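You operate a simulated robot arm through the tools that you are given. There is no shell and no other tool. Be economical: measure what you need, move in short steps, check, and stop when the job is done.

You run a simulated robot arm. Do the job below in one go: nothing can be reset, and whatever is moved stays where it is left.

TASK
Close down the pad bench: hot plate off, heat to 50, its lift on the dark board, blue tin closed.

The check looks at the end state, three seconds after you hand in, the way a careful person would. Anything else that was tipped, shoved, dropped, spilled or broken makes it a failure.

THE ROBOT
A 7-joint arm with a two-finger parallel gripper, fixed in place. Base frame: the origin is at the foot of the arm, x ahead of it, y to its left, z up; the work surface is at about z = 0.866. Lengths are in m, angles in degrees, forces in N, time in s.
Its first joint turns from -166.0 to 166.0 degrees. Payload 3.43 kg.
Tool frame: the origin (TCP) lies between the finger pads and is the grasp point; the fingertips stand 0.03 m ahead of it; z points along the fingers, y is the line along which they close. Largest opening 0.094 m; finger width 0.028, thickness 0.01; the body of the gripper, 0.05 by 0.096 m, starts 0.055 m behind the TCP.
Orientation is that of the tool frame in the base frame, as a unit quaternion [x, y, z, w]. With the fingers straight down and closing along the base's y, the tool's x points along the base's -x, its y along +y and its z along -z.

THE INTERFACE
- The arm moves only by the tool play_rows. Its argument "commands" is a list of rows, each an object of numbers (a shift or turn left out is 0, a gripper value left out holds the last): "dx", "dy", "dz": the shift along the tool's x, y, z in m; "wx", "wy", "wz": the turn, a rotation vector about the tool's x, y, z in degrees; "fingers": the finger opening in m, from 0 to 0.094. In form: [{"dx": .., "dy": .., "dz": .., "wx": .., "wy": .., "wz": .., "fingers": ..}, ...]. A call has 1 to 8 rows; each row shifts and turns the commanded pose from where the row before left it, along the tool's axes as they then stand. Each row takes 0.2 s and may step no farther than 0.05 m and 8.6 degrees from the row before; otherwise, or with a gripper value out of range, the whole call is refused. Where a pose cannot be reached the arm comes as near as it can. A force on the tool above 40 N (or 10 N above the force at the start of the call, whichever is more), or a blocked arm, ends the call early, and 0.2 s more pass. Each finger travels about 0.045 m/s and halts on what it meets, pressing with about 33 N; the grip force reading is that of the motor and also rises with nothing between the fingers. The clock runs only during rows and for 0.2 s after the last one: add rows that do not move to give the fingers time. The reply holds the time, the measured pose of the TCP, the force on the tool along the base axes, the opening and the grip force, in the units named above and with some noise, with the torque about the TCP (base axes, N m) and any sound that the robot's microphone picked up.
- Cameras (640 x 400 px; columns grow to the right, rows downward): "scene" is fixed at [0.4004, 0.65, 1.6352]; the picture's right is [-0.89, -0.45, 0.00], its down [-0.29, 0.58, -0.76] and it looks along [0.35, -0.68, -0.65] (base axes); focal length 320 px, centre (320, 200). "wrist" rides on the gripper at [0.076, 0.014, -0.102] in the tool frame; the picture's right is [-0.18, 0.98, 0.00], its down [-0.75, -0.14, -0.64] and it looks along [-0.63, -0.12, 0.77] (tool axes); focal length 243 px, centre (320, 200). There is no depth. A picture from a camera that has moved, and an enlarged one, comes with that camera's place and axes in the base frame and with its lens.
- capture(camera): a new picture of that camera. It takes no simulated time.
- raise_lower(by): slides the trunk up (or, below 0, down) by that many m; the arm rides with it, the base frame stays. It gives what a move gives, with no picture.
- inspect(camera, box): a new picture of the part [left, top, right, bottom] of that camera's present view, enlarged. It takes no simulated time.
- sign_off(): hands the job in; it is judged then, once.

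Work in short steps. Places have to be worked out from the pictures, the camera data and where the tool is seen: move nearer, look again, correct. Check each grasp and each placing, and mend what went wrong. You have 120 turns and 68 pictures in all, those below and enlarged ones among them. Open the gripper and draw the arm clear of the work before you hand the job in, unless the task says otherwise; then end with one line.

The tools are called after ">>>" by a JSON object that holds its "method" and its "body". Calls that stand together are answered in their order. play_rows: Moves the arm, as the interface text tells. Its arguments: {"type":"object","properties":{"commands":{"type":"array"}},"required":["commands"]} The other tools are called the same way: raise_lower (by) slides the trunk up or down; capture (camera) takes a picture; inspect (camera, box) takes an enlarged picture of a part of a camera's view; sign_off () hands the job in.

At the start:

```text
time_s: 0.0
tcp_pos: [0.6914, -0.0796, 1.2165]
tcp_rot: [0.001, 1.0, 0.0, 0.0]
wrist_force: [-0.7, 1.3, 0.1]
moment: [0.01, 0.0, -0.02]
grip_width: 0.0941
grasp_force: 0.1
trunk travel left (down, up): [-0.275, 0.215]
```

scene: 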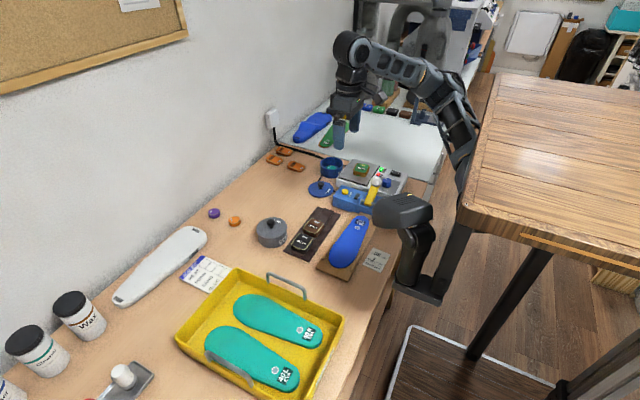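
wrist: 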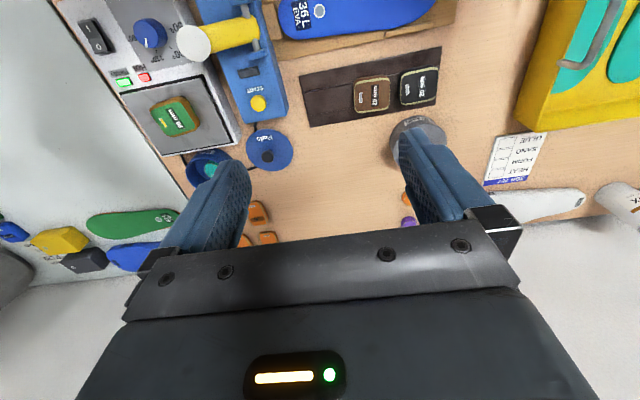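

I start with enlarged views of the bench to identify the hot plate, its controls, the lift and the tins.

>>> {"method": "inspect", "body": {"camera": "scene", "box": [260, 130, 440, 280]}}

>>> {"method": "inspect", "body": {"camera": "wrist", "box": [60, 0, 300, 180]}}

>>> {"method": "inspect", "body": {"camera": "wrist", "box": [290, 30, 560, 200]}}

```text
2.67 times, centred on (350, 205) of scene
camera zoom: at [0.4004, 0.65, 1.6352], right [-0.89, -0.45, 0.0], down [-0.29, 0.58, -0.76], along [0.35, -0.68, -0.65], focal length 854 px, centre (240, 187)
```

zoom: 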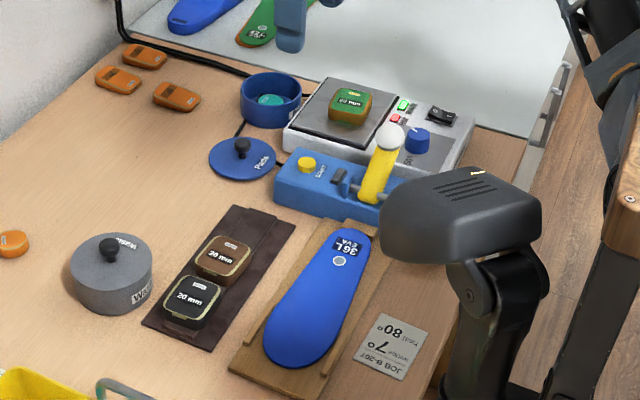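

```text
2.22 times, centred on (180, 90) of wrist
camera zoom: at [0.6144, -0.0674, 1.3188], right [0.18, 0.98, 0.0], down [0.75, -0.14, 0.64], along [0.63, -0.12, -0.77], focal length 539 px, centre (631, 444)
```

zoom: 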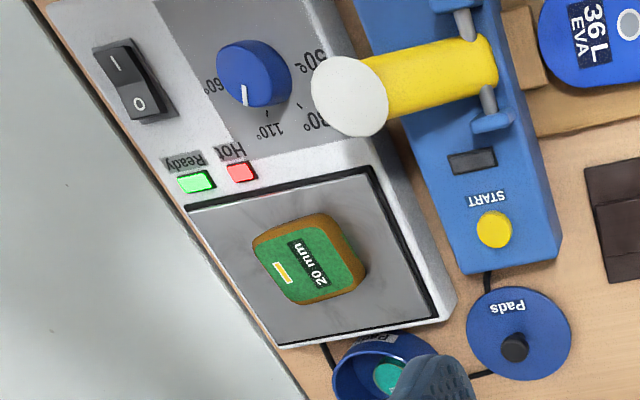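

```text
2.35 times, centred on (425, 115) of wrist
camera zoom: at [0.6144, -0.0674, 1.3188], right [0.18, 0.98, 0.0], down [0.75, -0.14, 0.64], along [0.63, -0.12, -0.77], focal length 571 px, centre (73, 400)
```

zoom: 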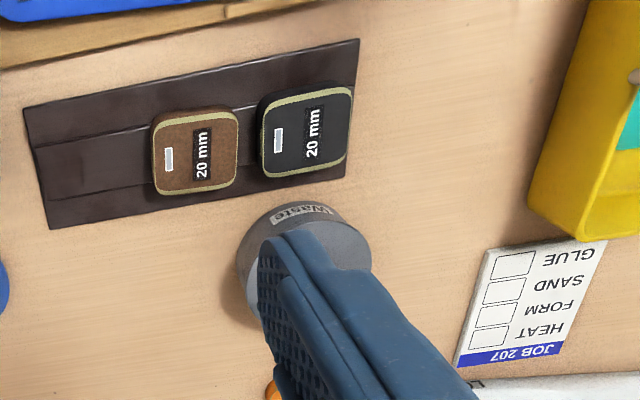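

The green "20 mm" lift sits on the hot plate at about (0.72, -0.324, top 0.93). The dark board covers x 0.71–0.80, y -0.12–0.11, and its free end is near y -0.08. I move above the hot plate to look closer.

>>> {"method": "play_rows", "body": {"commands": [{"dx": -0.004, "dy": -0.038, "dz": 0.022}, {"dx": -0.004, "dy": -0.038, "dz": 0.022}, {"dx": -0.004, "dy": -0.038, "dz": 0.022}, {"dx": -0.004, "dy": -0.038, "dz": 0.022}, {"dx": -0.004, "dy": -0.038, "dz": 0.022}, {"dx": -0.004, "dy": -0.038, "dz": 0.022}, {}]}}

>>> {"method": "capture", "body": {"camera": "wrist"}}

```text
time_s: 1.6
tcp_pos: [0.7144, -0.3097, 1.0854]
tcp_rot: [0.001, 1.0, 0.0, 0.0]
wrist_force: [0.1, 0.4, 0.4]
moment: [-0.01, -0.01, -0.03]
grip_width: 0.094
grasp_force: 0.0
trunk travel left (down, up): [-0.275, 0.215]
```

```text
62 pictures are left
camera wrist: at [0.6375, -0.2959, 1.1869], right [0.19, 0.98, 0.0], down [0.75, -0.14, 0.64], along [0.63, -0.12, -0.77], focal length 243 px, centre (320, 200)
```

wrist: 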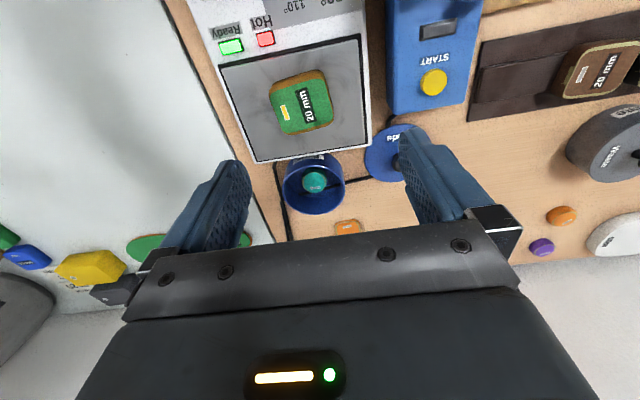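

Lift now refines to about (0.717, -0.331). I zoom for its edges and the controls.

>>> {"method": "inspect", "body": {"camera": "wrist", "box": [200, 0, 400, 220]}}

```text
1.82 times, centred on (300, 110) of wrist
camera zoom: at [0.6375, -0.2959, 1.1869], right [0.19, 0.98, 0.0], down [0.75, -0.14, 0.64], along [0.63, -0.12, -0.77], focal length 441 px, centre (356, 364)
```

zoom: 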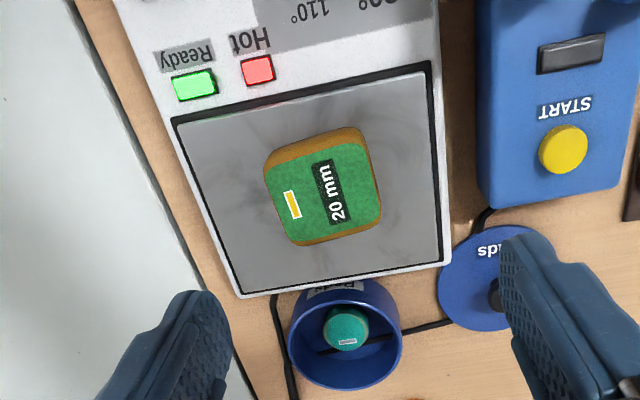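

The lift is about 0.05 (x) by 0.06 (y), turned only ~3.5°, centre near (0.721, -0.330). I'll turn the tool to close along x (so that the neighbour lift on the board isn't touched when placing), staying high.

>>> {"method": "play_rows", "body": {"commands": [{"wz": 8.5}, {"wz": 8.5}, {"wz": 8.5}, {"wz": 8.5}, {"wz": 8.5}, {"wz": 8.5}, {"wz": 8.5}, {"wz": 8.5}]}}

>>> {"method": "play_rows", "body": {"commands": [{"wz": 8.5}, {"wz": 8.5}, {"wz": 1.5}, {}]}}

>>> {"method": "capture", "body": {"camera": "wrist"}}

```text
time_s: 3.4
tcp_pos: [0.715, -0.3091, 1.0858]
tcp_rot: [0.561, 0.828, 0.0, 0.0]
wrist_force: [0.6, 0.6, -0.4]
moment: [0.04, 0.01, 0.04]
grip_width: 0.0937
grasp_force: 0.0
trunk travel left (down, up): [-0.275, 0.215]
```

```text
time_s: 4.4
tcp_pos: [0.7157, -0.3094, 1.0856]
tcp_rot: [0.686, 0.728, 0.0, 0.0]
wrist_force: [0.3, -0.7, -0.4]
moment: [0.0, 0.03, 0.03]
grip_width: 0.0939
grasp_force: 0.0
trunk travel left (down, up): [-0.275, 0.215]
```

```text
60 pictures are left
camera wrist: at [0.7239, -0.2327, 1.1867], right [0.99, -0.13, 0.0], down [-0.1, -0.76, 0.64], along [-0.08, -0.64, -0.77], focal length 243 px, centre (320, 200)
```

wrist: 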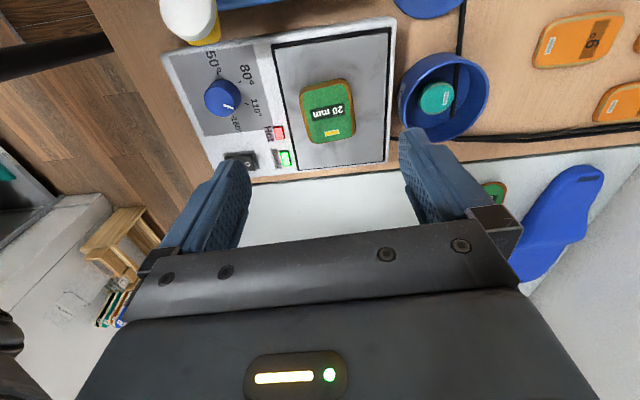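

Lift at ~(0.720, -0.327). I move above it and descend to TCP z≈0.965, then check.

>>> {"method": "play_rows", "body": {"commands": [{"dx": -0.0193, "dy": 0.0043}, {"dz": 0.04}, {"dz": 0.04}, {"dz": 0.035}, {}]}}

>>> {"method": "capture", "body": {"camera": "wrist"}}

>>> {"method": "inspect", "body": {"camera": "scene", "box": [310, 120, 430, 220]}}

```text
time_s: 5.6
tcp_pos: [0.7206, -0.3284, 0.9693]
tcp_rot: [0.686, 0.728, 0.0, 0.0]
wrist_force: [-0.8, 0.0, -0.5]
moment: [-0.01, 0.01, 0.02]
grip_width: 0.094
grasp_force: 0.1
trunk travel left (down, up): [-0.275, 0.215]
```

```text
59 pictures are left
camera wrist: at [0.729, -0.2517, 1.0717], right [0.99, -0.12, 0.0], down [-0.1, -0.76, 0.64], along [-0.08, -0.64, -0.77], focal length 243 px, centre (320, 200)
```

wrist: 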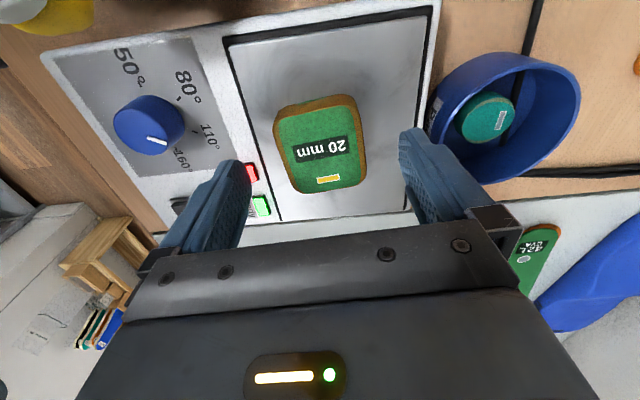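

```text
4.00 times, centred on (370, 170) of scene
camera zoom: at [0.4004, 0.65, 1.6352], right [-0.89, -0.45, 0.0], down [-0.29, 0.58, -0.76], along [0.35, -0.68, -0.65], focal length 1282 px, centre (120, 320)
```

zoom: 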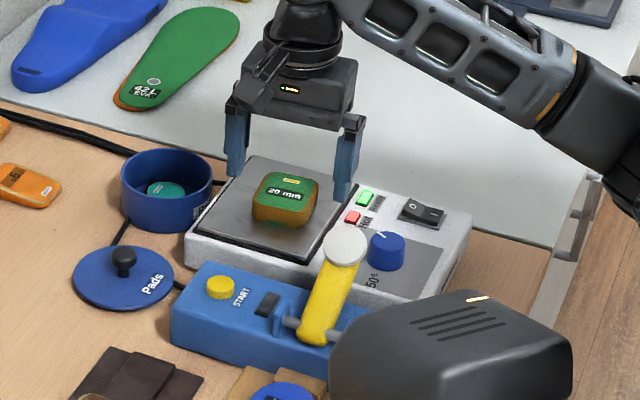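

Well centred (lift at ~(0.722, -0.325)). Descend in small steps to tip height just above the plate (TCP ≈0.943).

>>> {"method": "play_rows", "body": {"commands": [{"dx": 0.003, "dz": 0.01}, {"dz": 0.008}, {"dz": 0.006}, {}]}}

>>> {"method": "inspect", "body": {"camera": "scene", "box": [320, 130, 400, 200]}}

```text
time_s: 6.6
tcp_pos: [0.7208, -0.3239, 0.9454]
tcp_rot: [0.686, 0.728, 0.0, 0.0]
wrist_force: [-1.3, 0.2, 0.5]
moment: [0.0, -0.02, 0.0]
grip_width: 0.0942
grasp_force: 0.0
trunk travel left (down, up): [-0.275, 0.215]
```

```text
5.71 times, centred on (360, 165) of scene
camera zoom: at [0.4004, 0.65, 1.6352], right [-0.89, -0.45, 0.0], down [-0.29, 0.58, -0.76], along [0.35, -0.68, -0.65], focal length 1831 px, centre (91, 400)
```

zoom: 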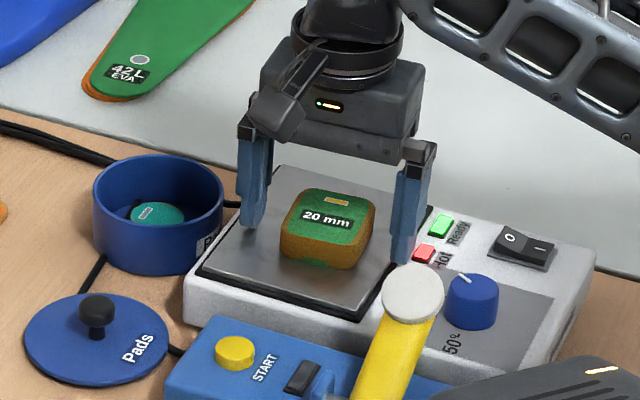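

Clear of the plate; go 5 mm lower and close.

>>> {"method": "play_rows", "body": {"commands": [{"dz": 0.005}, {}, {"fingers": 0.06}, {}, {"fingers": 0.035}, {}, {}, {}]}}

>>> {"method": "inspect", "body": {"camera": "scene", "box": [320, 130, 400, 200]}}

```text
time_s: 8.1
tcp_pos: [0.7199, -0.3244, 0.9436]
tcp_rot: [0.685, 0.728, -0.001, 0.002]
wrist_force: [-4.4, 2.0, 15.2]
moment: [0.26, 0.59, 0.07]
grip_width: 0.0521
grasp_force: 14.6
trunk travel left (down, up): [-0.275, 0.215]
stopped in row 7: the force on the tool passed its limit at 85 N (the readings are from after the stop); the commanded pose is now the measured one
```

```text
5.71 times, centred on (360, 165) of scene
camera zoom: at [0.4004, 0.65, 1.6352], right [-0.89, -0.45, 0.0], down [-0.29, 0.58, -0.76], along [0.35, -0.68, -0.65], focal length 1831 px, centre (91, 400)
```

zoom: 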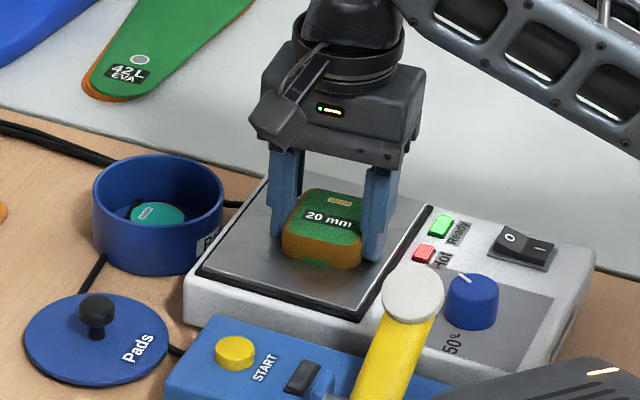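

Tips touched the plate (surface ≈0.912) and the pads are on the lift at 0.052. I firm up the grip while raising a hair, then lift.

>>> {"method": "play_rows", "body": {"commands": [{"dz": -0.001, "fingers": 0.035}, {"fingers": 0.03}, {}]}}

>>> {"method": "play_rows", "body": {"commands": [{"dz": -0.01}, {"dz": -0.03}, {"dz": -0.04}, {}]}}

>>> {"method": "capture", "body": {"camera": "wrist"}}

```text
time_s: 8.9
tcp_pos: [0.7195, -0.3252, 0.9438]
tcp_rot: [0.686, 0.728, -0.001, 0.001]
wrist_force: [-3.3, -0.5, 6.3]
moment: [0.07, -0.04, 0.04]
grip_width: 0.0515
grasp_force: 32.8
trunk travel left (down, up): [-0.275, 0.215]
```

```text
time_s: 9.9
tcp_pos: [0.7187, -0.3255, 1.0238]
tcp_rot: [0.686, 0.728, 0.0, 0.0]
wrist_force: [-0.2, 0.2, -0.5]
moment: [0.04, 0.03, -0.01]
grip_width: 0.0516
grasp_force: 32.6
trunk travel left (down, up): [-0.275, 0.215]
```

```text
55 pictures are left
camera wrist: at [0.7284, -0.2488, 1.125], right [0.99, -0.12, 0.0], down [-0.1, -0.76, 0.64], along [-0.08, -0.64, -0.77], focal length 243 px, centre (320, 200)
```

wrist: 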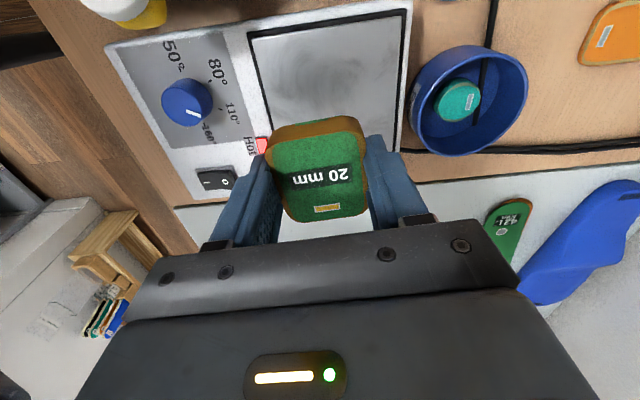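

Held securely and centred. I raise, straighten the yaw, and carry it over the free end of the dark board.

>>> {"method": "play_rows", "body": {"commands": [{"dz": -0.04, "wz": 3.4}, {"dx": 0.0405, "dy": 0.0058}, {"dx": 0.0405, "dy": 0.0058}, {"dx": 0.0405, "dy": 0.0058}, {"dx": 0.0405, "dy": 0.0058}, {"dx": 0.0405, "dy": 0.0058}, {"dx": 0.0405, "dy": 0.0058}, {}]}}

>>> {"method": "capture", "body": {"camera": "wrist"}}

>>> {"method": "inspect", "body": {"camera": "scene", "box": [260, 130, 400, 280]}}

```text
time_s: 11.7
tcp_pos: [0.7545, -0.0822, 1.0629]
tcp_rot: [0.707, 0.707, -0.001, 0.0]
wrist_force: [-0.4, -1.2, 0.0]
moment: [-0.02, -0.02, 0.0]
grip_width: 0.0515
grasp_force: 33.3
trunk travel left (down, up): [-0.275, 0.215]
```

```text
54 pictures are left
camera wrist: at [0.7693, -0.0057, 1.1647], right [0.98, -0.18, 0.0], down [-0.14, -0.75, 0.64], along [-0.12, -0.63, -0.77], focal length 243 px, centre (320, 200)
```

wrist: 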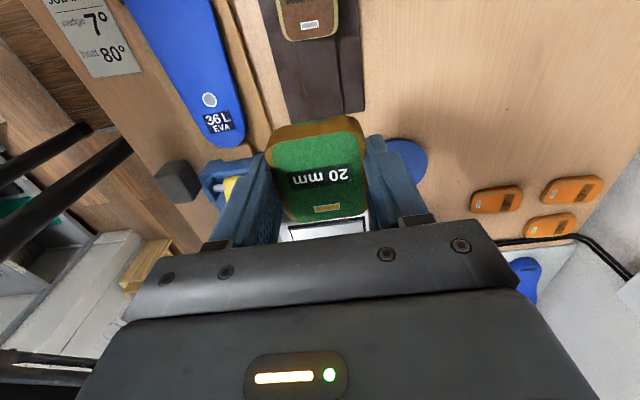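

```text
2.67 times, centred on (330, 205) of scene
camera zoom: at [0.4004, 0.65, 1.6352], right [-0.89, -0.45, 0.0], down [-0.29, 0.58, -0.76], along [0.35, -0.68, -0.65], focal length 854 px, centre (293, 187)
```

zoom: 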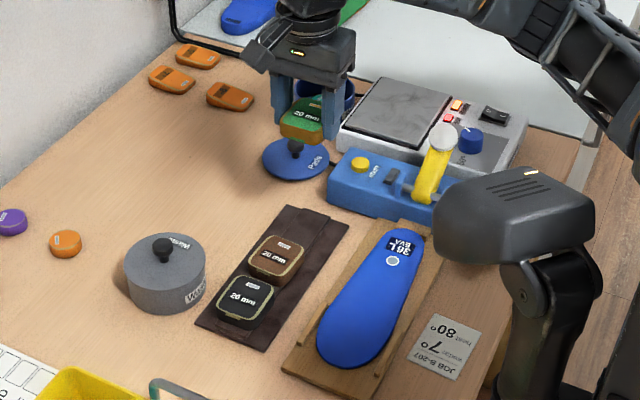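

Board end is at y≈-0.116 and the brown lift's edge at y≈-0.036, so I shift to y≈-0.077 and lower part way before checking.

>>> {"method": "play_rows", "body": {"commands": [{"dx": 0.005}, {"dz": 0.045}, {"dz": 0.045}, {"dz": 0.04}, {}]}}

>>> {"method": "capture", "body": {"camera": "wrist"}}

>>> {"method": "inspect", "body": {"camera": "scene", "box": [270, 160, 370, 260]}}

```text
time_s: 12.9
tcp_pos: [0.7556, -0.0755, 0.9329]
tcp_rot: [0.707, 0.707, -0.001, 0.001]
wrist_force: [0.3, -0.3, 0.3]
moment: [-0.01, 0.03, 0.02]
grip_width: 0.0515
grasp_force: 33.0
trunk travel left (down, up): [-0.275, 0.215]
```

```text
52 pictures are left
camera wrist: at [0.7677, -0.0008, 1.0343], right [0.98, -0.18, 0.0], down [-0.14, -0.75, 0.64], along [-0.12, -0.63, -0.77], focal length 243 px, centre (320, 200)
```

wrist: 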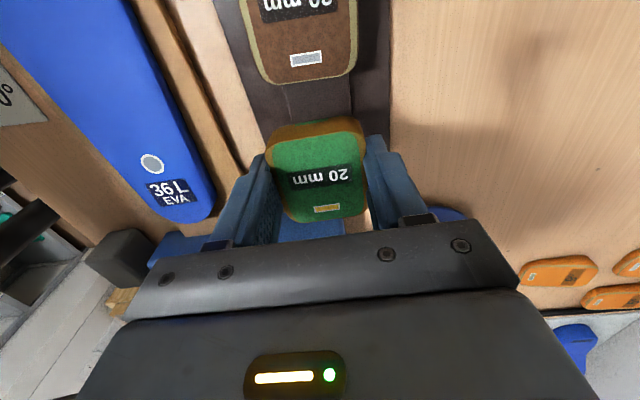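

```text
4.00 times, centred on (320, 210) of scene
camera zoom: at [0.4004, 0.65, 1.6352], right [-0.89, -0.45, 0.0], down [-0.29, 0.58, -0.76], along [0.35, -0.68, -0.65], focal length 1282 px, centre (320, 160)
```

zoom: 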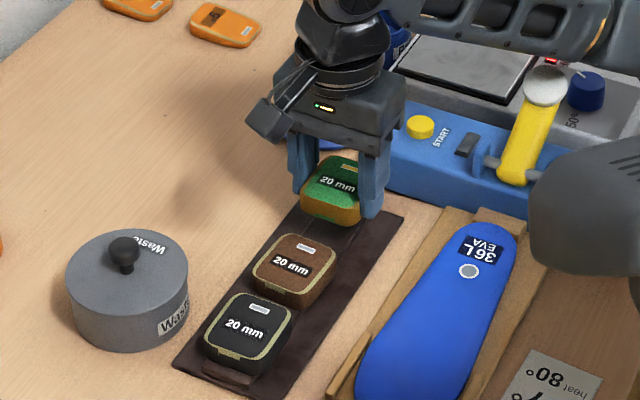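

Aligned with the free end in line with the others. Lower gently until contact.

>>> {"method": "play_rows", "body": {"commands": [{"dz": 0.008}, {"dz": 0.004}, {"dz": 0.003}, {"dz": 0.003}, {}]}}

>>> {"method": "inspect", "body": {"camera": "scene", "box": [290, 160, 370, 240]}}

```text
time_s: 14.1
tcp_pos: [0.7539, -0.0795, 0.9173]
tcp_rot: [0.707, 0.707, 0.0, 0.004]
wrist_force: [0.8, -0.2, -0.9]
moment: [0.02, 0.02, 0.04]
grip_width: 0.0517
grasp_force: 33.4
trunk travel left (down, up): [-0.275, 0.215]
```

```text
5.00 times, centred on (330, 200) of scene
camera zoom: at [0.4004, 0.65, 1.6352], right [-0.89, -0.45, 0.0], down [-0.29, 0.58, -0.76], along [0.35, -0.68, -0.65], focal length 1602 px, centre (270, 200)
```

zoom: 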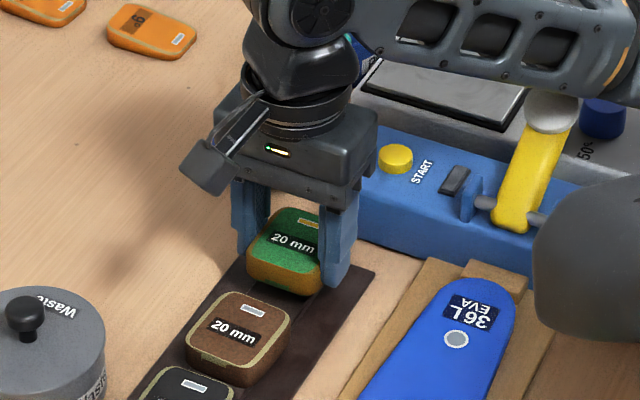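

No contact yet, but the pose shows slight deviations; I check the whole arm before going lower.

>>> {"method": "capture", "body": {"camera": "scene"}}

>>> {"method": "capture", "body": {"camera": "wrist"}}

```text
49 pictures are left
```

scene: 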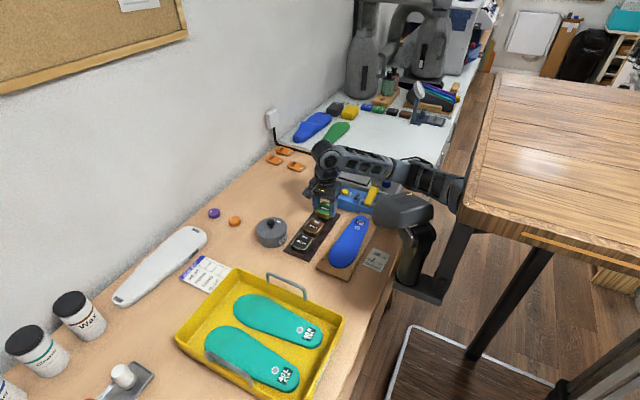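

```text
48 pictures are left
camera wrist: at [0.7679, -0.0034, 1.0196], right [0.98, -0.19, 0.01], down [-0.15, -0.75, 0.64], along [-0.12, -0.63, -0.76], focal length 243 px, centre (320, 200)
```

wrist: 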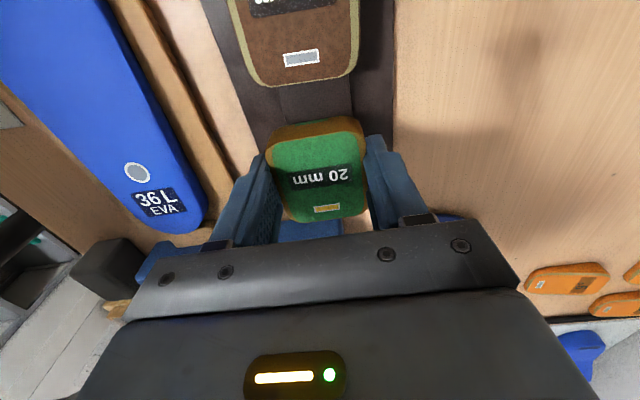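

>>> {"method": "inspect", "body": {"camera": "scene", "box": [300, 130, 480, 230]}}

```text
3.56 times, centred on (390, 180) of scene
camera zoom: at [0.4004, 0.65, 1.6352], right [-0.89, -0.45, 0.0], down [-0.29, 0.58, -0.76], along [0.35, -0.68, -0.65], focal length 1139 px, centre (71, 271)
```

zoom: 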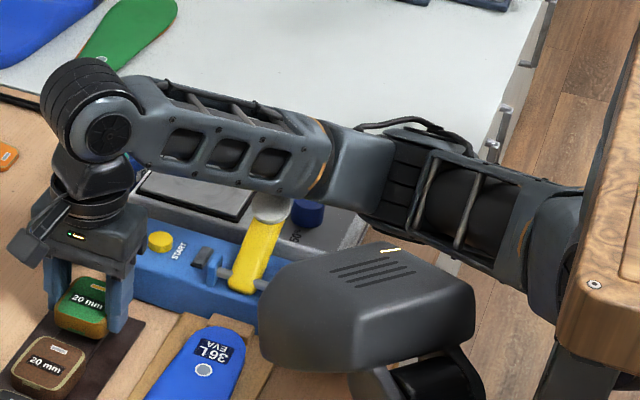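

The forearm hangs low, close to the yellow lever knob (≈z 0.96). I raise the trunk so the arm reaches down more steeply, then re-lower the tool.

>>> {"method": "raise_lower", "body": {"by": 0.18}}

>>> {"method": "inspect", "body": {"camera": "scene", "box": [260, 60, 480, 240]}}

```text
time_s: 16.1
tcp_pos: [0.7538, -0.077, 1.0945]
tcp_rot: [0.707, 0.707, 0.0, 0.0]
wrist_force: [1.7, 0.1, 0.3]
moment: [0.01, -0.01, 0.03]
grip_width: 0.0515
grasp_force: 33.3
trunk travel left (down, up): [-0.455, 0.035]
```

```text
2.22 times, centred on (370, 150) of scene
camera zoom: at [0.4004, 0.65, 1.6352], right [-0.89, -0.45, 0.0], down [-0.29, 0.58, -0.76], along [0.35, -0.68, -0.65], focal length 712 px, centre (209, 311)
```

zoom: 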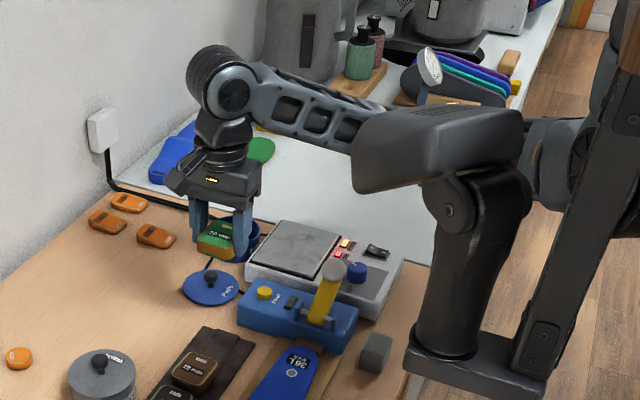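

Lever undisturbed, pose clean again. Lower the tool now with the arm higher.

>>> {"method": "play_rows", "body": {"commands": [{"dz": 0.045}, {"dz": 0.045}, {"dz": 0.045}, {"dz": 0.03}, {"dz": 0.012}, {}]}}

>>> {"method": "inspect", "body": {"camera": "scene", "box": [260, 100, 440, 260]}}

```text
time_s: 17.5
tcp_pos: [0.7538, -0.0761, 0.9175]
tcp_rot: [0.707, 0.707, -0.001, 0.0]
wrist_force: [0.1, -0.1, -0.5]
moment: [0.01, 0.0, -0.01]
grip_width: 0.0516
grasp_force: 33.0
trunk travel left (down, up): [-0.455, 0.035]
```

```text
2.50 times, centred on (350, 180) of scene
camera zoom: at [0.4004, 0.65, 1.6352], right [-0.89, -0.45, 0.0], down [-0.29, 0.58, -0.76], along [0.35, -0.68, -0.65], focal length 801 px, centre (245, 250)
```

zoom: 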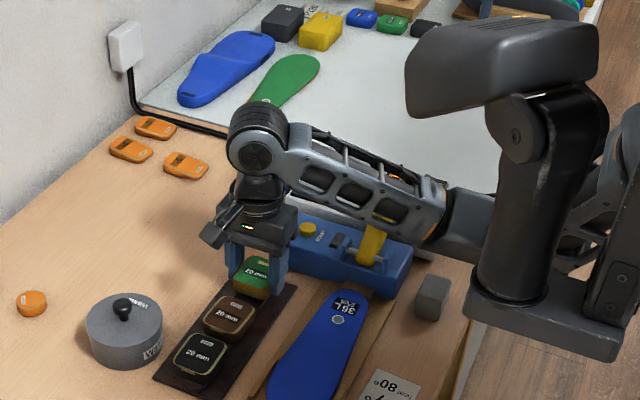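

Pose is exact now. Continue lowering in small steps to contact.

>>> {"method": "play_rows", "body": {"commands": [{"dz": 0.003}, {"dz": 0.003}, {}]}}

>>> {"method": "inspect", "body": {"camera": "scene", "box": [290, 170, 360, 240]}}

```text
time_s: 18.3
tcp_pos: [0.7555, -0.077, 0.9109]
tcp_rot: [0.707, 0.707, 0.001, 0.001]
wrist_force: [-0.1, -0.1, 0.2]
moment: [0.0, -0.03, -0.02]
grip_width: 0.0516
grasp_force: 32.9
trunk travel left (down, up): [-0.455, 0.035]
```

```text
5.71 times, centred on (325, 205) of scene
camera zoom: at [0.4004, 0.65, 1.6352], right [-0.89, -0.45, 0.0], down [-0.29, 0.58, -0.76], along [0.35, -0.68, -0.65], focal length 1831 px, centre (291, 171)
```

zoom: 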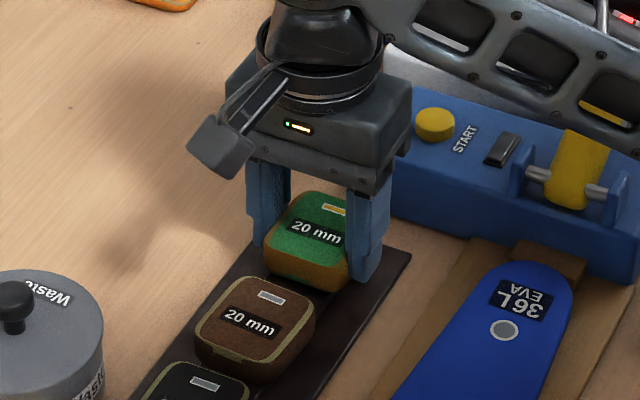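

Still no contact; continue in 2 mm steps.

>>> {"method": "play_rows", "body": {"commands": [{"dz": 0.002}, {}, {"dz": 0.002}, {}]}}

```text
time_s: 19.3
tcp_pos: [0.7546, -0.0775, 0.9076]
tcp_rot: [0.707, 0.707, 0.001, 0.001]
wrist_force: [-0.5, -0.6, -0.8]
moment: [-0.02, 0.02, 0.0]
grip_width: 0.0513
grasp_force: 33.1
trunk travel left (down, up): [-0.455, 0.035]
```

>>> {"method": "play_rows", "body": {"commands": [{"dz": 0.002}, {}, {"dz": 0.002}, {}]}}

>>> {"method": "inspect", "body": {"camera": "scene", "box": [290, 170, 360, 240]}}

```text
time_s: 20.3
tcp_pos: [0.7549, -0.0756, 0.904]
tcp_rot: [0.707, 0.707, -0.001, 0.001]
wrist_force: [1.1, -0.7, 0.4]
moment: [0.0, 0.02, 0.0]
grip_width: 0.0515
grasp_force: 32.8
trunk travel left (down, up): [-0.455, 0.035]
```

```text
5.71 times, centred on (325, 205) of scene
camera zoom: at [0.4004, 0.65, 1.6352], right [-0.89, -0.45, 0.0], down [-0.29, 0.58, -0.76], along [0.35, -0.68, -0.65], focal length 1831 px, centre (291, 171)
```

zoom: 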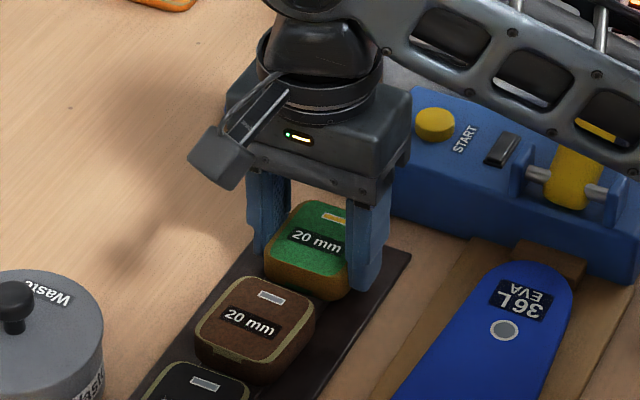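

Very near the board now; continue gently.

>>> {"method": "play_rows", "body": {"commands": [{"dz": 0.0015}, {}, {"dz": 0.001}, {}]}}

```text
time_s: 21.3
tcp_pos: [0.7539, -0.076, 0.902]
tcp_rot: [0.708, 0.707, 0.0, 0.001]
wrist_force: [1.4, 1.6, 27.2]
moment: [-0.19, -0.06, -0.05]
grip_width: 0.0514
grasp_force: 33.1
trunk travel left (down, up): [-0.455, 0.035]
```

Contact at 27 N: the lift is on the board. Release and draw up.

>>> {"method": "play_rows", "body": {"commands": [{"dz": -0.0008}, {"fingers": 0.06}, {"fingers": 0.075}, {}, {"dz": -0.02}, {"dz": -0.04}, {"dz": -0.045}, {}]}}

>>> {"method": "inspect", "body": {"camera": "scene", "box": [260, 130, 440, 260]}}

>>> {"method": "capture", "body": {"camera": "wrist"}}

```text
time_s: 23.1
tcp_pos: [0.7525, -0.0769, 1.0064]
tcp_rot: [0.706, 0.708, -0.001, 0.0]
wrist_force: [-0.3, -0.1, 1.0]
moment: [0.05, -0.01, 0.02]
grip_width: 0.075
grasp_force: 0.2
trunk travel left (down, up): [-0.455, 0.035]
```

```text
3.08 times, centred on (350, 195) of scene
camera zoom: at [0.4004, 0.65, 1.6352], right [-0.89, -0.45, 0.0], down [-0.29, 0.58, -0.76], along [0.35, -0.68, -0.65], focal length 986 px, centre (228, 215)
```

zoom: 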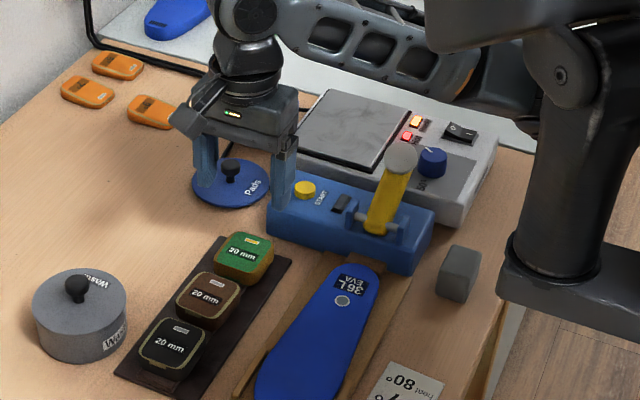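

```text
41 pictures are left
camera wrist: at [0.7666, -0.0017, 1.1085], right [0.98, -0.18, 0.0], down [-0.14, -0.75, 0.64], along [-0.12, -0.63, -0.77], focal length 243 px, centre (320, 200)
```

wrist: 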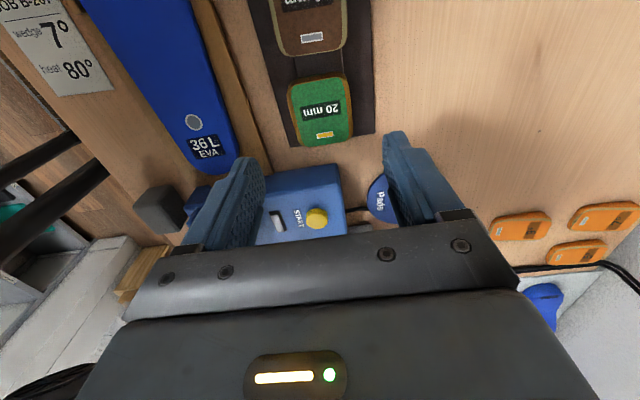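

The lift stands neatly in the free place. Next, the tin: lid at about (0.836, -0.209), tin about (0.845, -0.335). I move over the lid to look.

>>> {"method": "play_rows", "body": {"commands": [{"dz": -0.02, "dy": 0.02}, {"dx": -0.04, "dy": 0.02}, {"dx": -0.04, "dy": 0.02}, {"dx": -0.04, "dy": 0.022}, {}]}}

>>> {"method": "capture", "body": {"camera": "wrist"}}

```text
time_s: 24.3
tcp_pos: [0.8356, -0.1962, 1.0261]
tcp_rot: [0.707, 0.707, 0.0, 0.0]
wrist_force: [-0.1, 0.1, -0.1]
moment: [0.02, -0.01, -0.01]
grip_width: 0.0749
grasp_force: 0.1
trunk travel left (down, up): [-0.455, 0.035]
```

```text
40 pictures are left
camera wrist: at [0.8494, -0.1224, 1.1282], right [0.98, -0.18, 0.0], down [-0.14, -0.75, 0.64], along [-0.12, -0.63, -0.77], focal length 243 px, centre (320, 200)
```

wrist: 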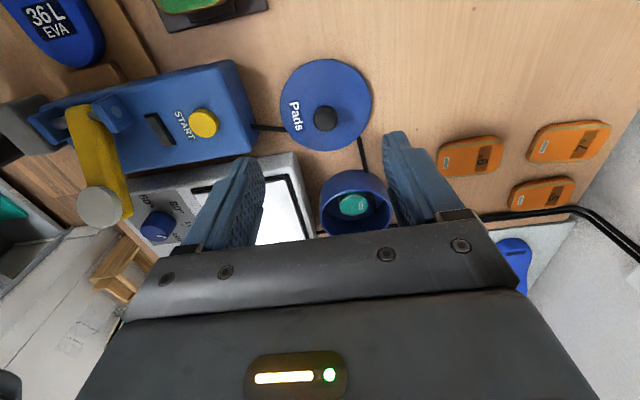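

Lid centre ≈(0.838, -0.209), about 0.095 wide with a ~0.024 knob. I move on so the tin is in view too, and zoom.

>>> {"method": "play_rows", "body": {"commands": [{"dx": -0.04}, {"dx": -0.04}, {"dx": -0.03}, {}]}}

>>> {"method": "inspect", "body": {"camera": "wrist", "box": [220, 0, 460, 240]}}

>>> {"method": "inspect", "body": {"camera": "scene", "box": [270, 130, 400, 220]}}

```text
time_s: 25.3
tcp_pos: [0.8358, -0.3072, 1.0271]
tcp_rot: [0.708, 0.706, 0.0, 0.0]
wrist_force: [0.9, 0.1, 0.9]
moment: [-0.01, 0.02, 0.01]
grip_width: 0.075
grasp_force: 0.1
trunk travel left (down, up): [-0.455, 0.035]
```

```text
1.67 times, centred on (340, 120) of wrist
camera zoom: at [0.8498, -0.2324, 1.1283], right [0.98, -0.18, 0.0], down [-0.14, -0.75, 0.64], along [-0.12, -0.63, -0.77], focal length 404 px, centre (287, 333)
```

zoom: 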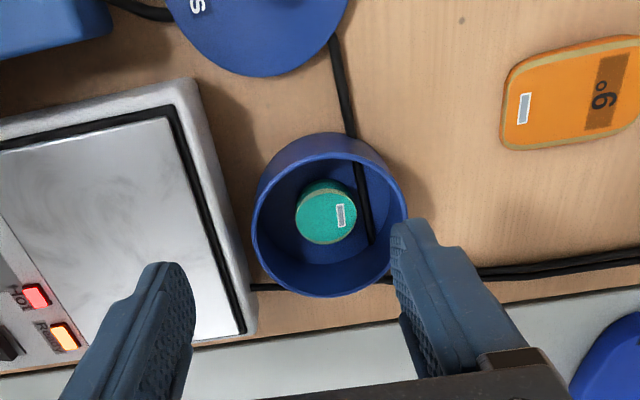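

```text
4.44 times, centred on (335, 175) of scene
camera zoom: at [0.4004, 0.65, 1.6352], right [-0.89, -0.45, 0.0], down [-0.29, 0.58, -0.76], along [0.35, -0.68, -0.65], focal length 1424 px, centre (253, 311)
```

zoom: 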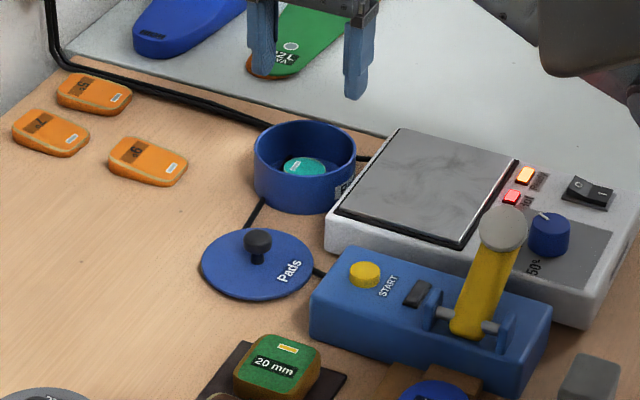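

Triangulating: tin rim centre ≈(0.855, -0.342), rim z≈0.899, diameter ~0.094; lid centre ≈(0.837, -0.207). I return over the lid, narrow the fingers and descend to just above its knob.

>>> {"method": "play_rows", "body": {"commands": [{"dx": 0.0335, "fingers": 0.06}, {"dx": 0.0335}, {"dx": 0.0335, "dy": 0.001}, {"dz": 0.04}, {"dz": 0.03}, {}]}}

>>> {"method": "capture", "body": {"camera": "wrist"}}

>>> {"method": "inspect", "body": {"camera": "scene", "box": [280, 140, 360, 210]}}

```text
time_s: 26.7
tcp_pos: [0.8374, -0.2076, 0.9564]
tcp_rot: [0.707, 0.707, -0.001, 0.001]
wrist_force: [0.1, -0.4, -0.2]
moment: [-0.03, -0.01, 0.02]
grip_width: 0.0599
grasp_force: 0.1
trunk travel left (down, up): [-0.455, 0.035]
```

```text
37 pictures are left
camera wrist: at [0.8505, -0.1325, 1.0591], right [0.98, -0.18, 0.0], down [-0.14, -0.75, 0.64], along [-0.12, -0.63, -0.77], focal length 243 px, centre (320, 200)
```

wrist: 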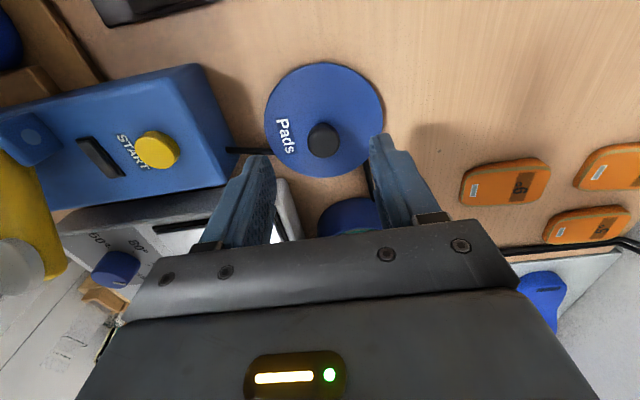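

```text
5.71 times, centred on (320, 175) of scene
camera zoom: at [0.4004, 0.65, 1.6352], right [-0.89, -0.45, 0.0], down [-0.29, 0.58, -0.76], along [0.35, -0.68, -0.65], focal length 1831 px, centre (320, 343)
```

zoom: 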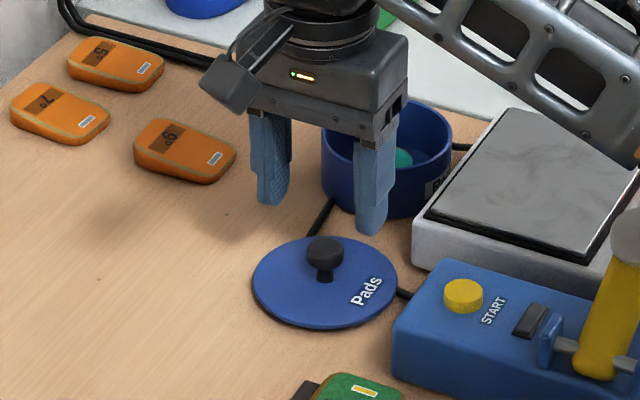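

Knob/lid centre ≈(0.8385, -0.209). Descend around the knob.

>>> {"method": "play_rows", "body": {"commands": [{"dx": -0.001, "dy": 0.001, "dz": 0.02}, {"dz": 0.015}, {"dz": 0.008}, {"dz": 0.003}, {}]}}

>>> {"method": "inspect", "body": {"camera": "scene", "box": [290, 150, 350, 210]}}

```text
time_s: 27.9
tcp_pos: [0.8376, -0.2092, 0.9108]
tcp_rot: [0.707, 0.707, -0.001, 0.0]
wrist_force: [0.3, -0.6, -1.0]
moment: [0.01, 0.03, 0.02]
grip_width: 0.0601
grasp_force: 0.1
trunk travel left (down, up): [-0.455, 0.035]
```

```text
6.67 times, centred on (320, 180) of scene
camera zoom: at [0.4004, 0.65, 1.6352], right [-0.89, -0.45, 0.0], down [-0.29, 0.58, -0.76], along [0.35, -0.68, -0.65], focal length 2136 px, centre (320, 333)
```

zoom: 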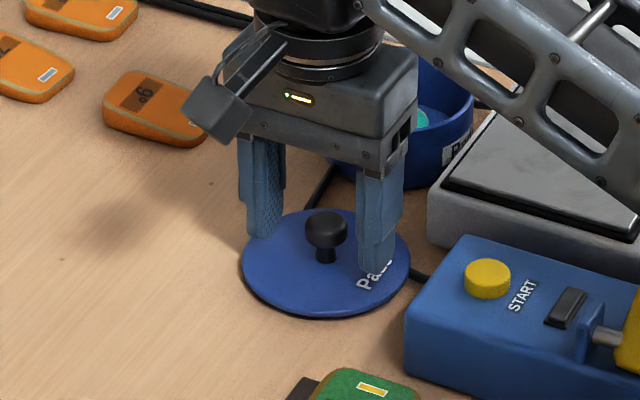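

Tips straddle the knob just above the lid. Close on it.

>>> {"method": "play_rows", "body": {"commands": [{"fingers": 0.04}, {"fingers": 0.02}, {"fingers": 0.01}, {}, {}]}}

>>> {"method": "play_rows", "body": {"commands": [{"dz": -0.008}, {"dz": -0.022}, {"dz": -0.03}, {}]}}

>>> {"method": "inspect", "body": {"camera": "scene", "box": [280, 130, 360, 210]}}

>>> {"method": "capture", "body": {"camera": "wrist"}}

```text
time_s: 29.1
tcp_pos: [0.8377, -0.2082, 0.9094]
tcp_rot: [0.707, 0.707, -0.001, 0.001]
wrist_force: [-0.7, 0.4, 0.4]
moment: [-0.04, 0.01, 0.0]
grip_width: 0.0235
grasp_force: 33.1
trunk travel left (down, up): [-0.455, 0.035]
```

```text
time_s: 30.1
tcp_pos: [0.8386, -0.2081, 0.9711]
tcp_rot: [0.707, 0.707, 0.0, 0.0]
wrist_force: [1.0, -0.7, -0.6]
moment: [0.0, -0.01, -0.01]
grip_width: 0.0237
grasp_force: 33.2
trunk travel left (down, up): [-0.455, 0.035]
```

```text
5.00 times, centred on (320, 170) of scene
camera zoom: at [0.4004, 0.65, 1.6352], right [-0.89, -0.45, 0.0], down [-0.29, 0.58, -0.76], along [0.35, -0.68, -0.65], focal length 1602 px, centre (320, 350)
```

zoom: 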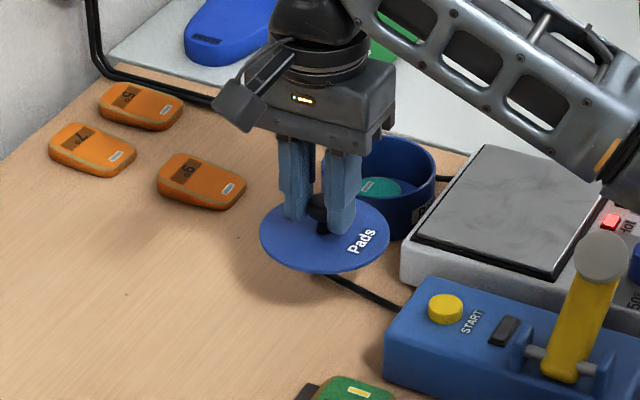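

```text
33 pictures are left
camera wrist: at [0.8521, -0.1327, 1.0723], right [0.98, -0.18, 0.0], down [-0.14, -0.75, 0.64], along [-0.12, -0.63, -0.77], focal length 243 px, centre (320, 200)
```

wrist: 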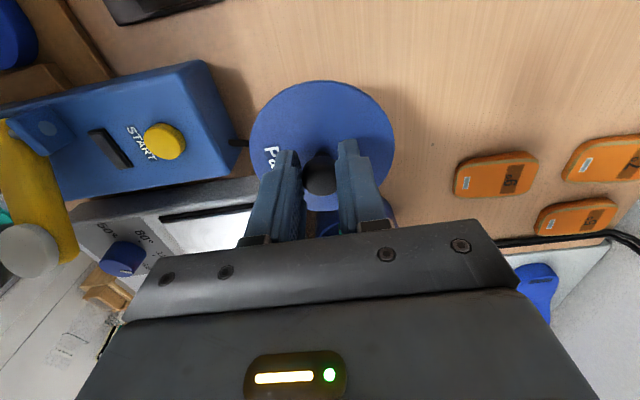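

Lid held level. Carry it over the tin at (0.855, -0.343).

>>> {"method": "play_rows", "body": {"commands": [{"dz": -0.01, "dx": -0.034, "dy": 0.004}, {"dx": -0.034, "dy": 0.004}, {"dx": -0.034, "dy": 0.004}, {"dx": -0.033, "dy": 0.004}, {}]}}

>>> {"method": "capture", "body": {"camera": "wrist"}}

>>> {"method": "inspect", "body": {"camera": "scene", "box": [290, 120, 370, 190]}}

```text
time_s: 31.3
tcp_pos: [0.855, -0.3418, 0.9814]
tcp_rot: [0.707, 0.707, 0.0, 0.0]
wrist_force: [0.4, 0.5, -1.1]
moment: [0.0, 0.02, -0.01]
grip_width: 0.0235
grasp_force: 32.5
trunk travel left (down, up): [-0.455, 0.035]
```

```text
32 pictures are left
camera wrist: at [0.8676, -0.2657, 1.0823], right [0.98, -0.18, 0.0], down [-0.14, -0.75, 0.64], along [-0.12, -0.63, -0.77], focal length 243 px, centre (320, 200)
```

wrist: 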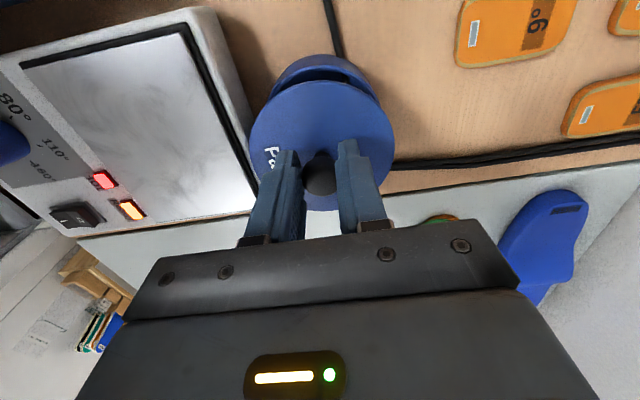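

```text
5.71 times, centred on (330, 155) of scene
camera zoom: at [0.4004, 0.65, 1.6352], right [-0.89, -0.45, 0.0], down [-0.29, 0.58, -0.76], along [0.35, -0.68, -0.65], focal length 1831 px, centre (263, 457)
```

zoom: 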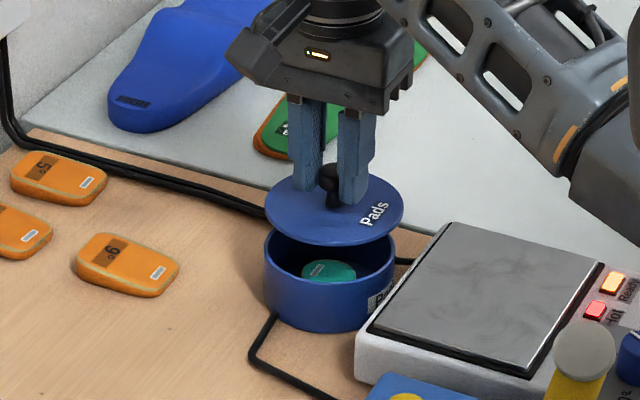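

Nearly aligned; shift ~1.5 mm in +x and lower to ~1 cm above the rim to check.

>>> {"method": "play_rows", "body": {"commands": [{"dy": 0.0015, "dz": 0.015}, {"dz": 0.013}, {}]}}

>>> {"method": "inspect", "body": {"camera": "scene", "box": [300, 130, 360, 190]}}

>>> {"method": "inspect", "body": {"camera": "wrist", "box": [220, 40, 420, 220]}}

```text
time_s: 32.1
tcp_pos: [0.8548, -0.3411, 0.9529]
tcp_rot: [0.707, 0.707, -0.001, 0.0]
wrist_force: [-0.2, -0.2, -0.8]
moment: [-0.01, 0.04, 0.01]
grip_width: 0.0236
grasp_force: 32.7
trunk travel left (down, up): [-0.455, 0.035]
```

```text
6.67 times, centred on (330, 160) of scene
camera zoom: at [0.4004, 0.65, 1.6352], right [-0.89, -0.45, 0.0], down [-0.29, 0.58, -0.76], along [0.35, -0.68, -0.65], focal length 2136 px, centre (253, 467)
```

zoom: 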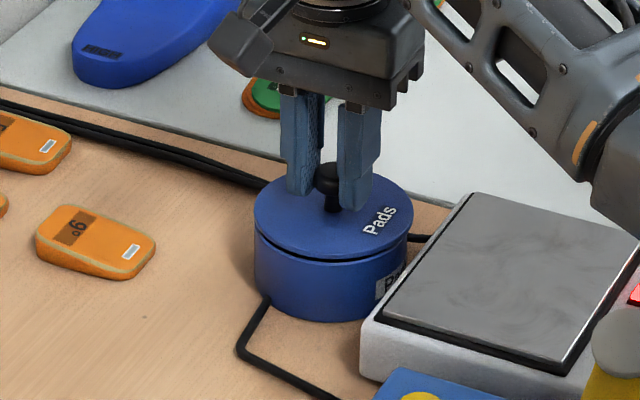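

```text
2.22 times, centred on (320, 130) of wrist
camera zoom: at [0.8689, -0.266, 1.0547], right [0.98, -0.18, 0.0], down [-0.14, -0.75, 0.64], along [-0.12, -0.63, -0.77], focal length 539 px, centre (320, 356)
```

zoom: 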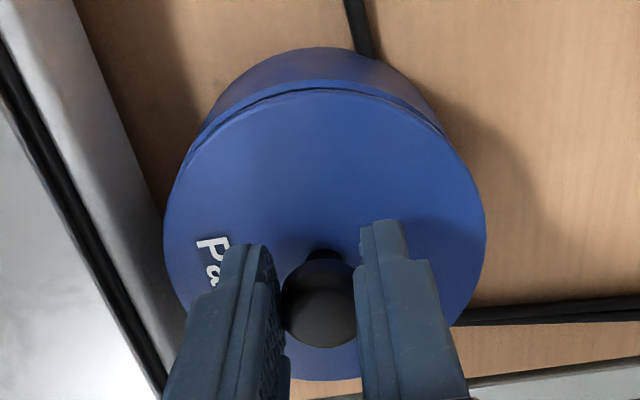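

Aligned concentrically. Lower until it seats.

>>> {"method": "play_rows", "body": {"commands": [{"dz": 0.004}, {"dz": 0.003}, {}, {"dz": 0.002}, {}]}}

>>> {"method": "inspect", "body": {"camera": "scene", "box": [300, 130, 360, 190]}}

```text
time_s: 33.3
tcp_pos: [0.8551, -0.3431, 0.9467]
tcp_rot: [0.707, 0.708, 0.0, 0.003]
wrist_force: [-0.9, 7.9, 36.1]
moment: [-0.02, 0.01, 0.04]
grip_width: 0.0238
grasp_force: 33.5
trunk travel left (down, up): [-0.455, 0.035]
```

```text
6.67 times, centred on (330, 160) of scene
camera zoom: at [0.4004, 0.65, 1.6352], right [-0.89, -0.45, 0.0], down [-0.29, 0.58, -0.76], along [0.35, -0.68, -0.65], focal length 2136 px, centre (253, 467)
```

zoom: 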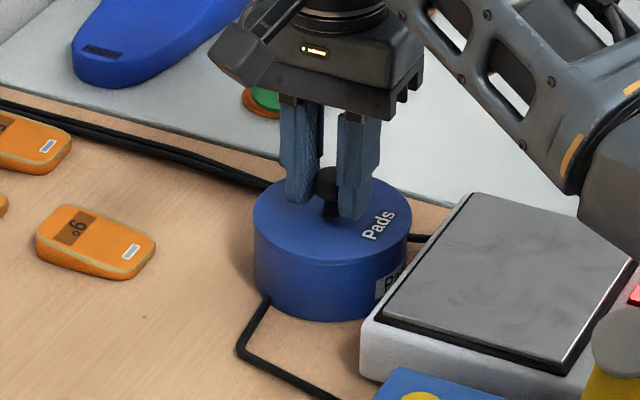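

Lid sits flush with 36 N of contact. Ease off and release.

>>> {"method": "play_rows", "body": {"commands": [{"dz": -0.0015}, {}, {"fingers": 0.035}, {"fingers": 0.05}, {}, {"dz": -0.02}, {"dz": -0.04}, {}]}}

>>> {"method": "inspect", "body": {"camera": "wrist", "box": [220, 40, 420, 220]}}

>>> {"method": "inspect", "body": {"camera": "scene", "box": [300, 130, 360, 190]}}

```text
time_s: 35.1
tcp_pos: [0.8558, -0.3435, 1.0059]
tcp_rot: [0.707, 0.707, 0.0, 0.0]
wrist_force: [-0.1, -0.1, 0.1]
moment: [0.01, -0.02, -0.01]
grip_width: 0.0499
grasp_force: 0.0
trunk travel left (down, up): [-0.455, 0.035]
heard: snap
```

```text
2.22 times, centred on (320, 130) of wrist
camera zoom: at [0.8696, -0.2677, 1.1069], right [0.98, -0.18, 0.0], down [-0.14, -0.75, 0.64], along [-0.12, -0.63, -0.77], focal length 539 px, centre (320, 356)
```

zoom: 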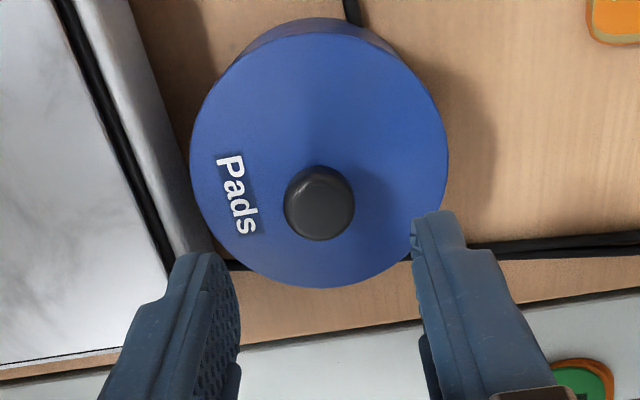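

```text
6.67 times, centred on (330, 160) of scene
camera zoom: at [0.4004, 0.65, 1.6352], right [-0.89, -0.45, 0.0], down [-0.29, 0.58, -0.76], along [0.35, -0.68, -0.65], focal length 2136 px, centre (253, 467)
```

zoom: 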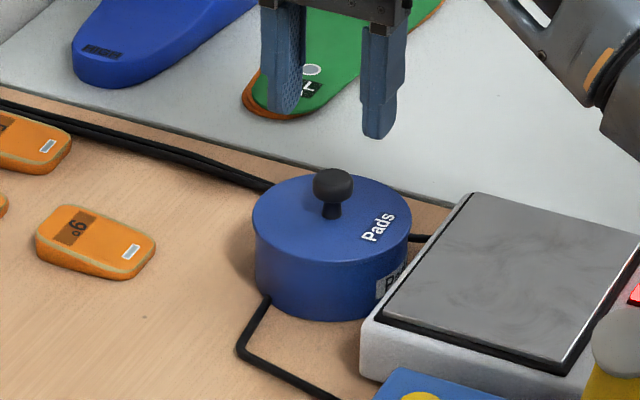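

The lid snapped shut on the tin. Next the dial (≈(0.613, -0.298)) and the switch (≈(0.60, -0.38)); I move over them for a good view.

>>> {"method": "play_rows", "body": {"commands": [{"dz": -0.04}, {"dy": -0.038, "dx": 0.006}, {"dy": -0.038, "dx": 0.006}, {"dy": -0.038, "dx": 0.006}, {"dy": -0.038, "dx": 0.006}, {"dy": -0.038, "dx": 0.006}, {"dy": -0.038, "dx": 0.006}, {}]}}

>>> {"method": "capture", "body": {"camera": "wrist"}}

```text
time_s: 36.9
tcp_pos: [0.6264, -0.3062, 1.045]
tcp_rot: [0.707, 0.707, -0.001, 0.0]
wrist_force: [0.4, 0.3, -1.0]
moment: [0.0, 0.02, 0.03]
grip_width: 0.0501
grasp_force: 0.0
trunk travel left (down, up): [-0.455, 0.035]
```

```text
25 pictures are left
camera wrist: at [0.6402, -0.2308, 1.147], right [0.98, -0.18, 0.0], down [-0.14, -0.75, 0.64], along [-0.12, -0.63, -0.77], focal length 243 px, centre (320, 200)
```

wrist: 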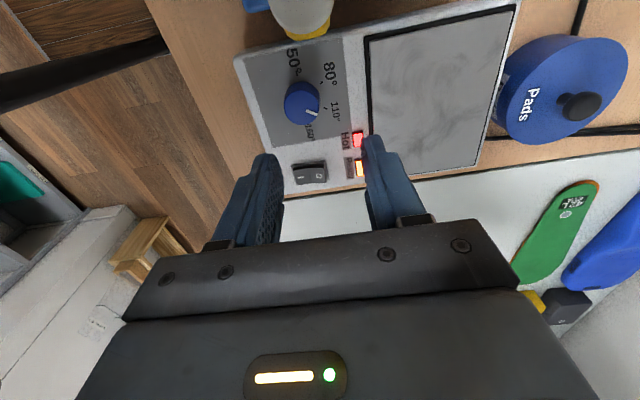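

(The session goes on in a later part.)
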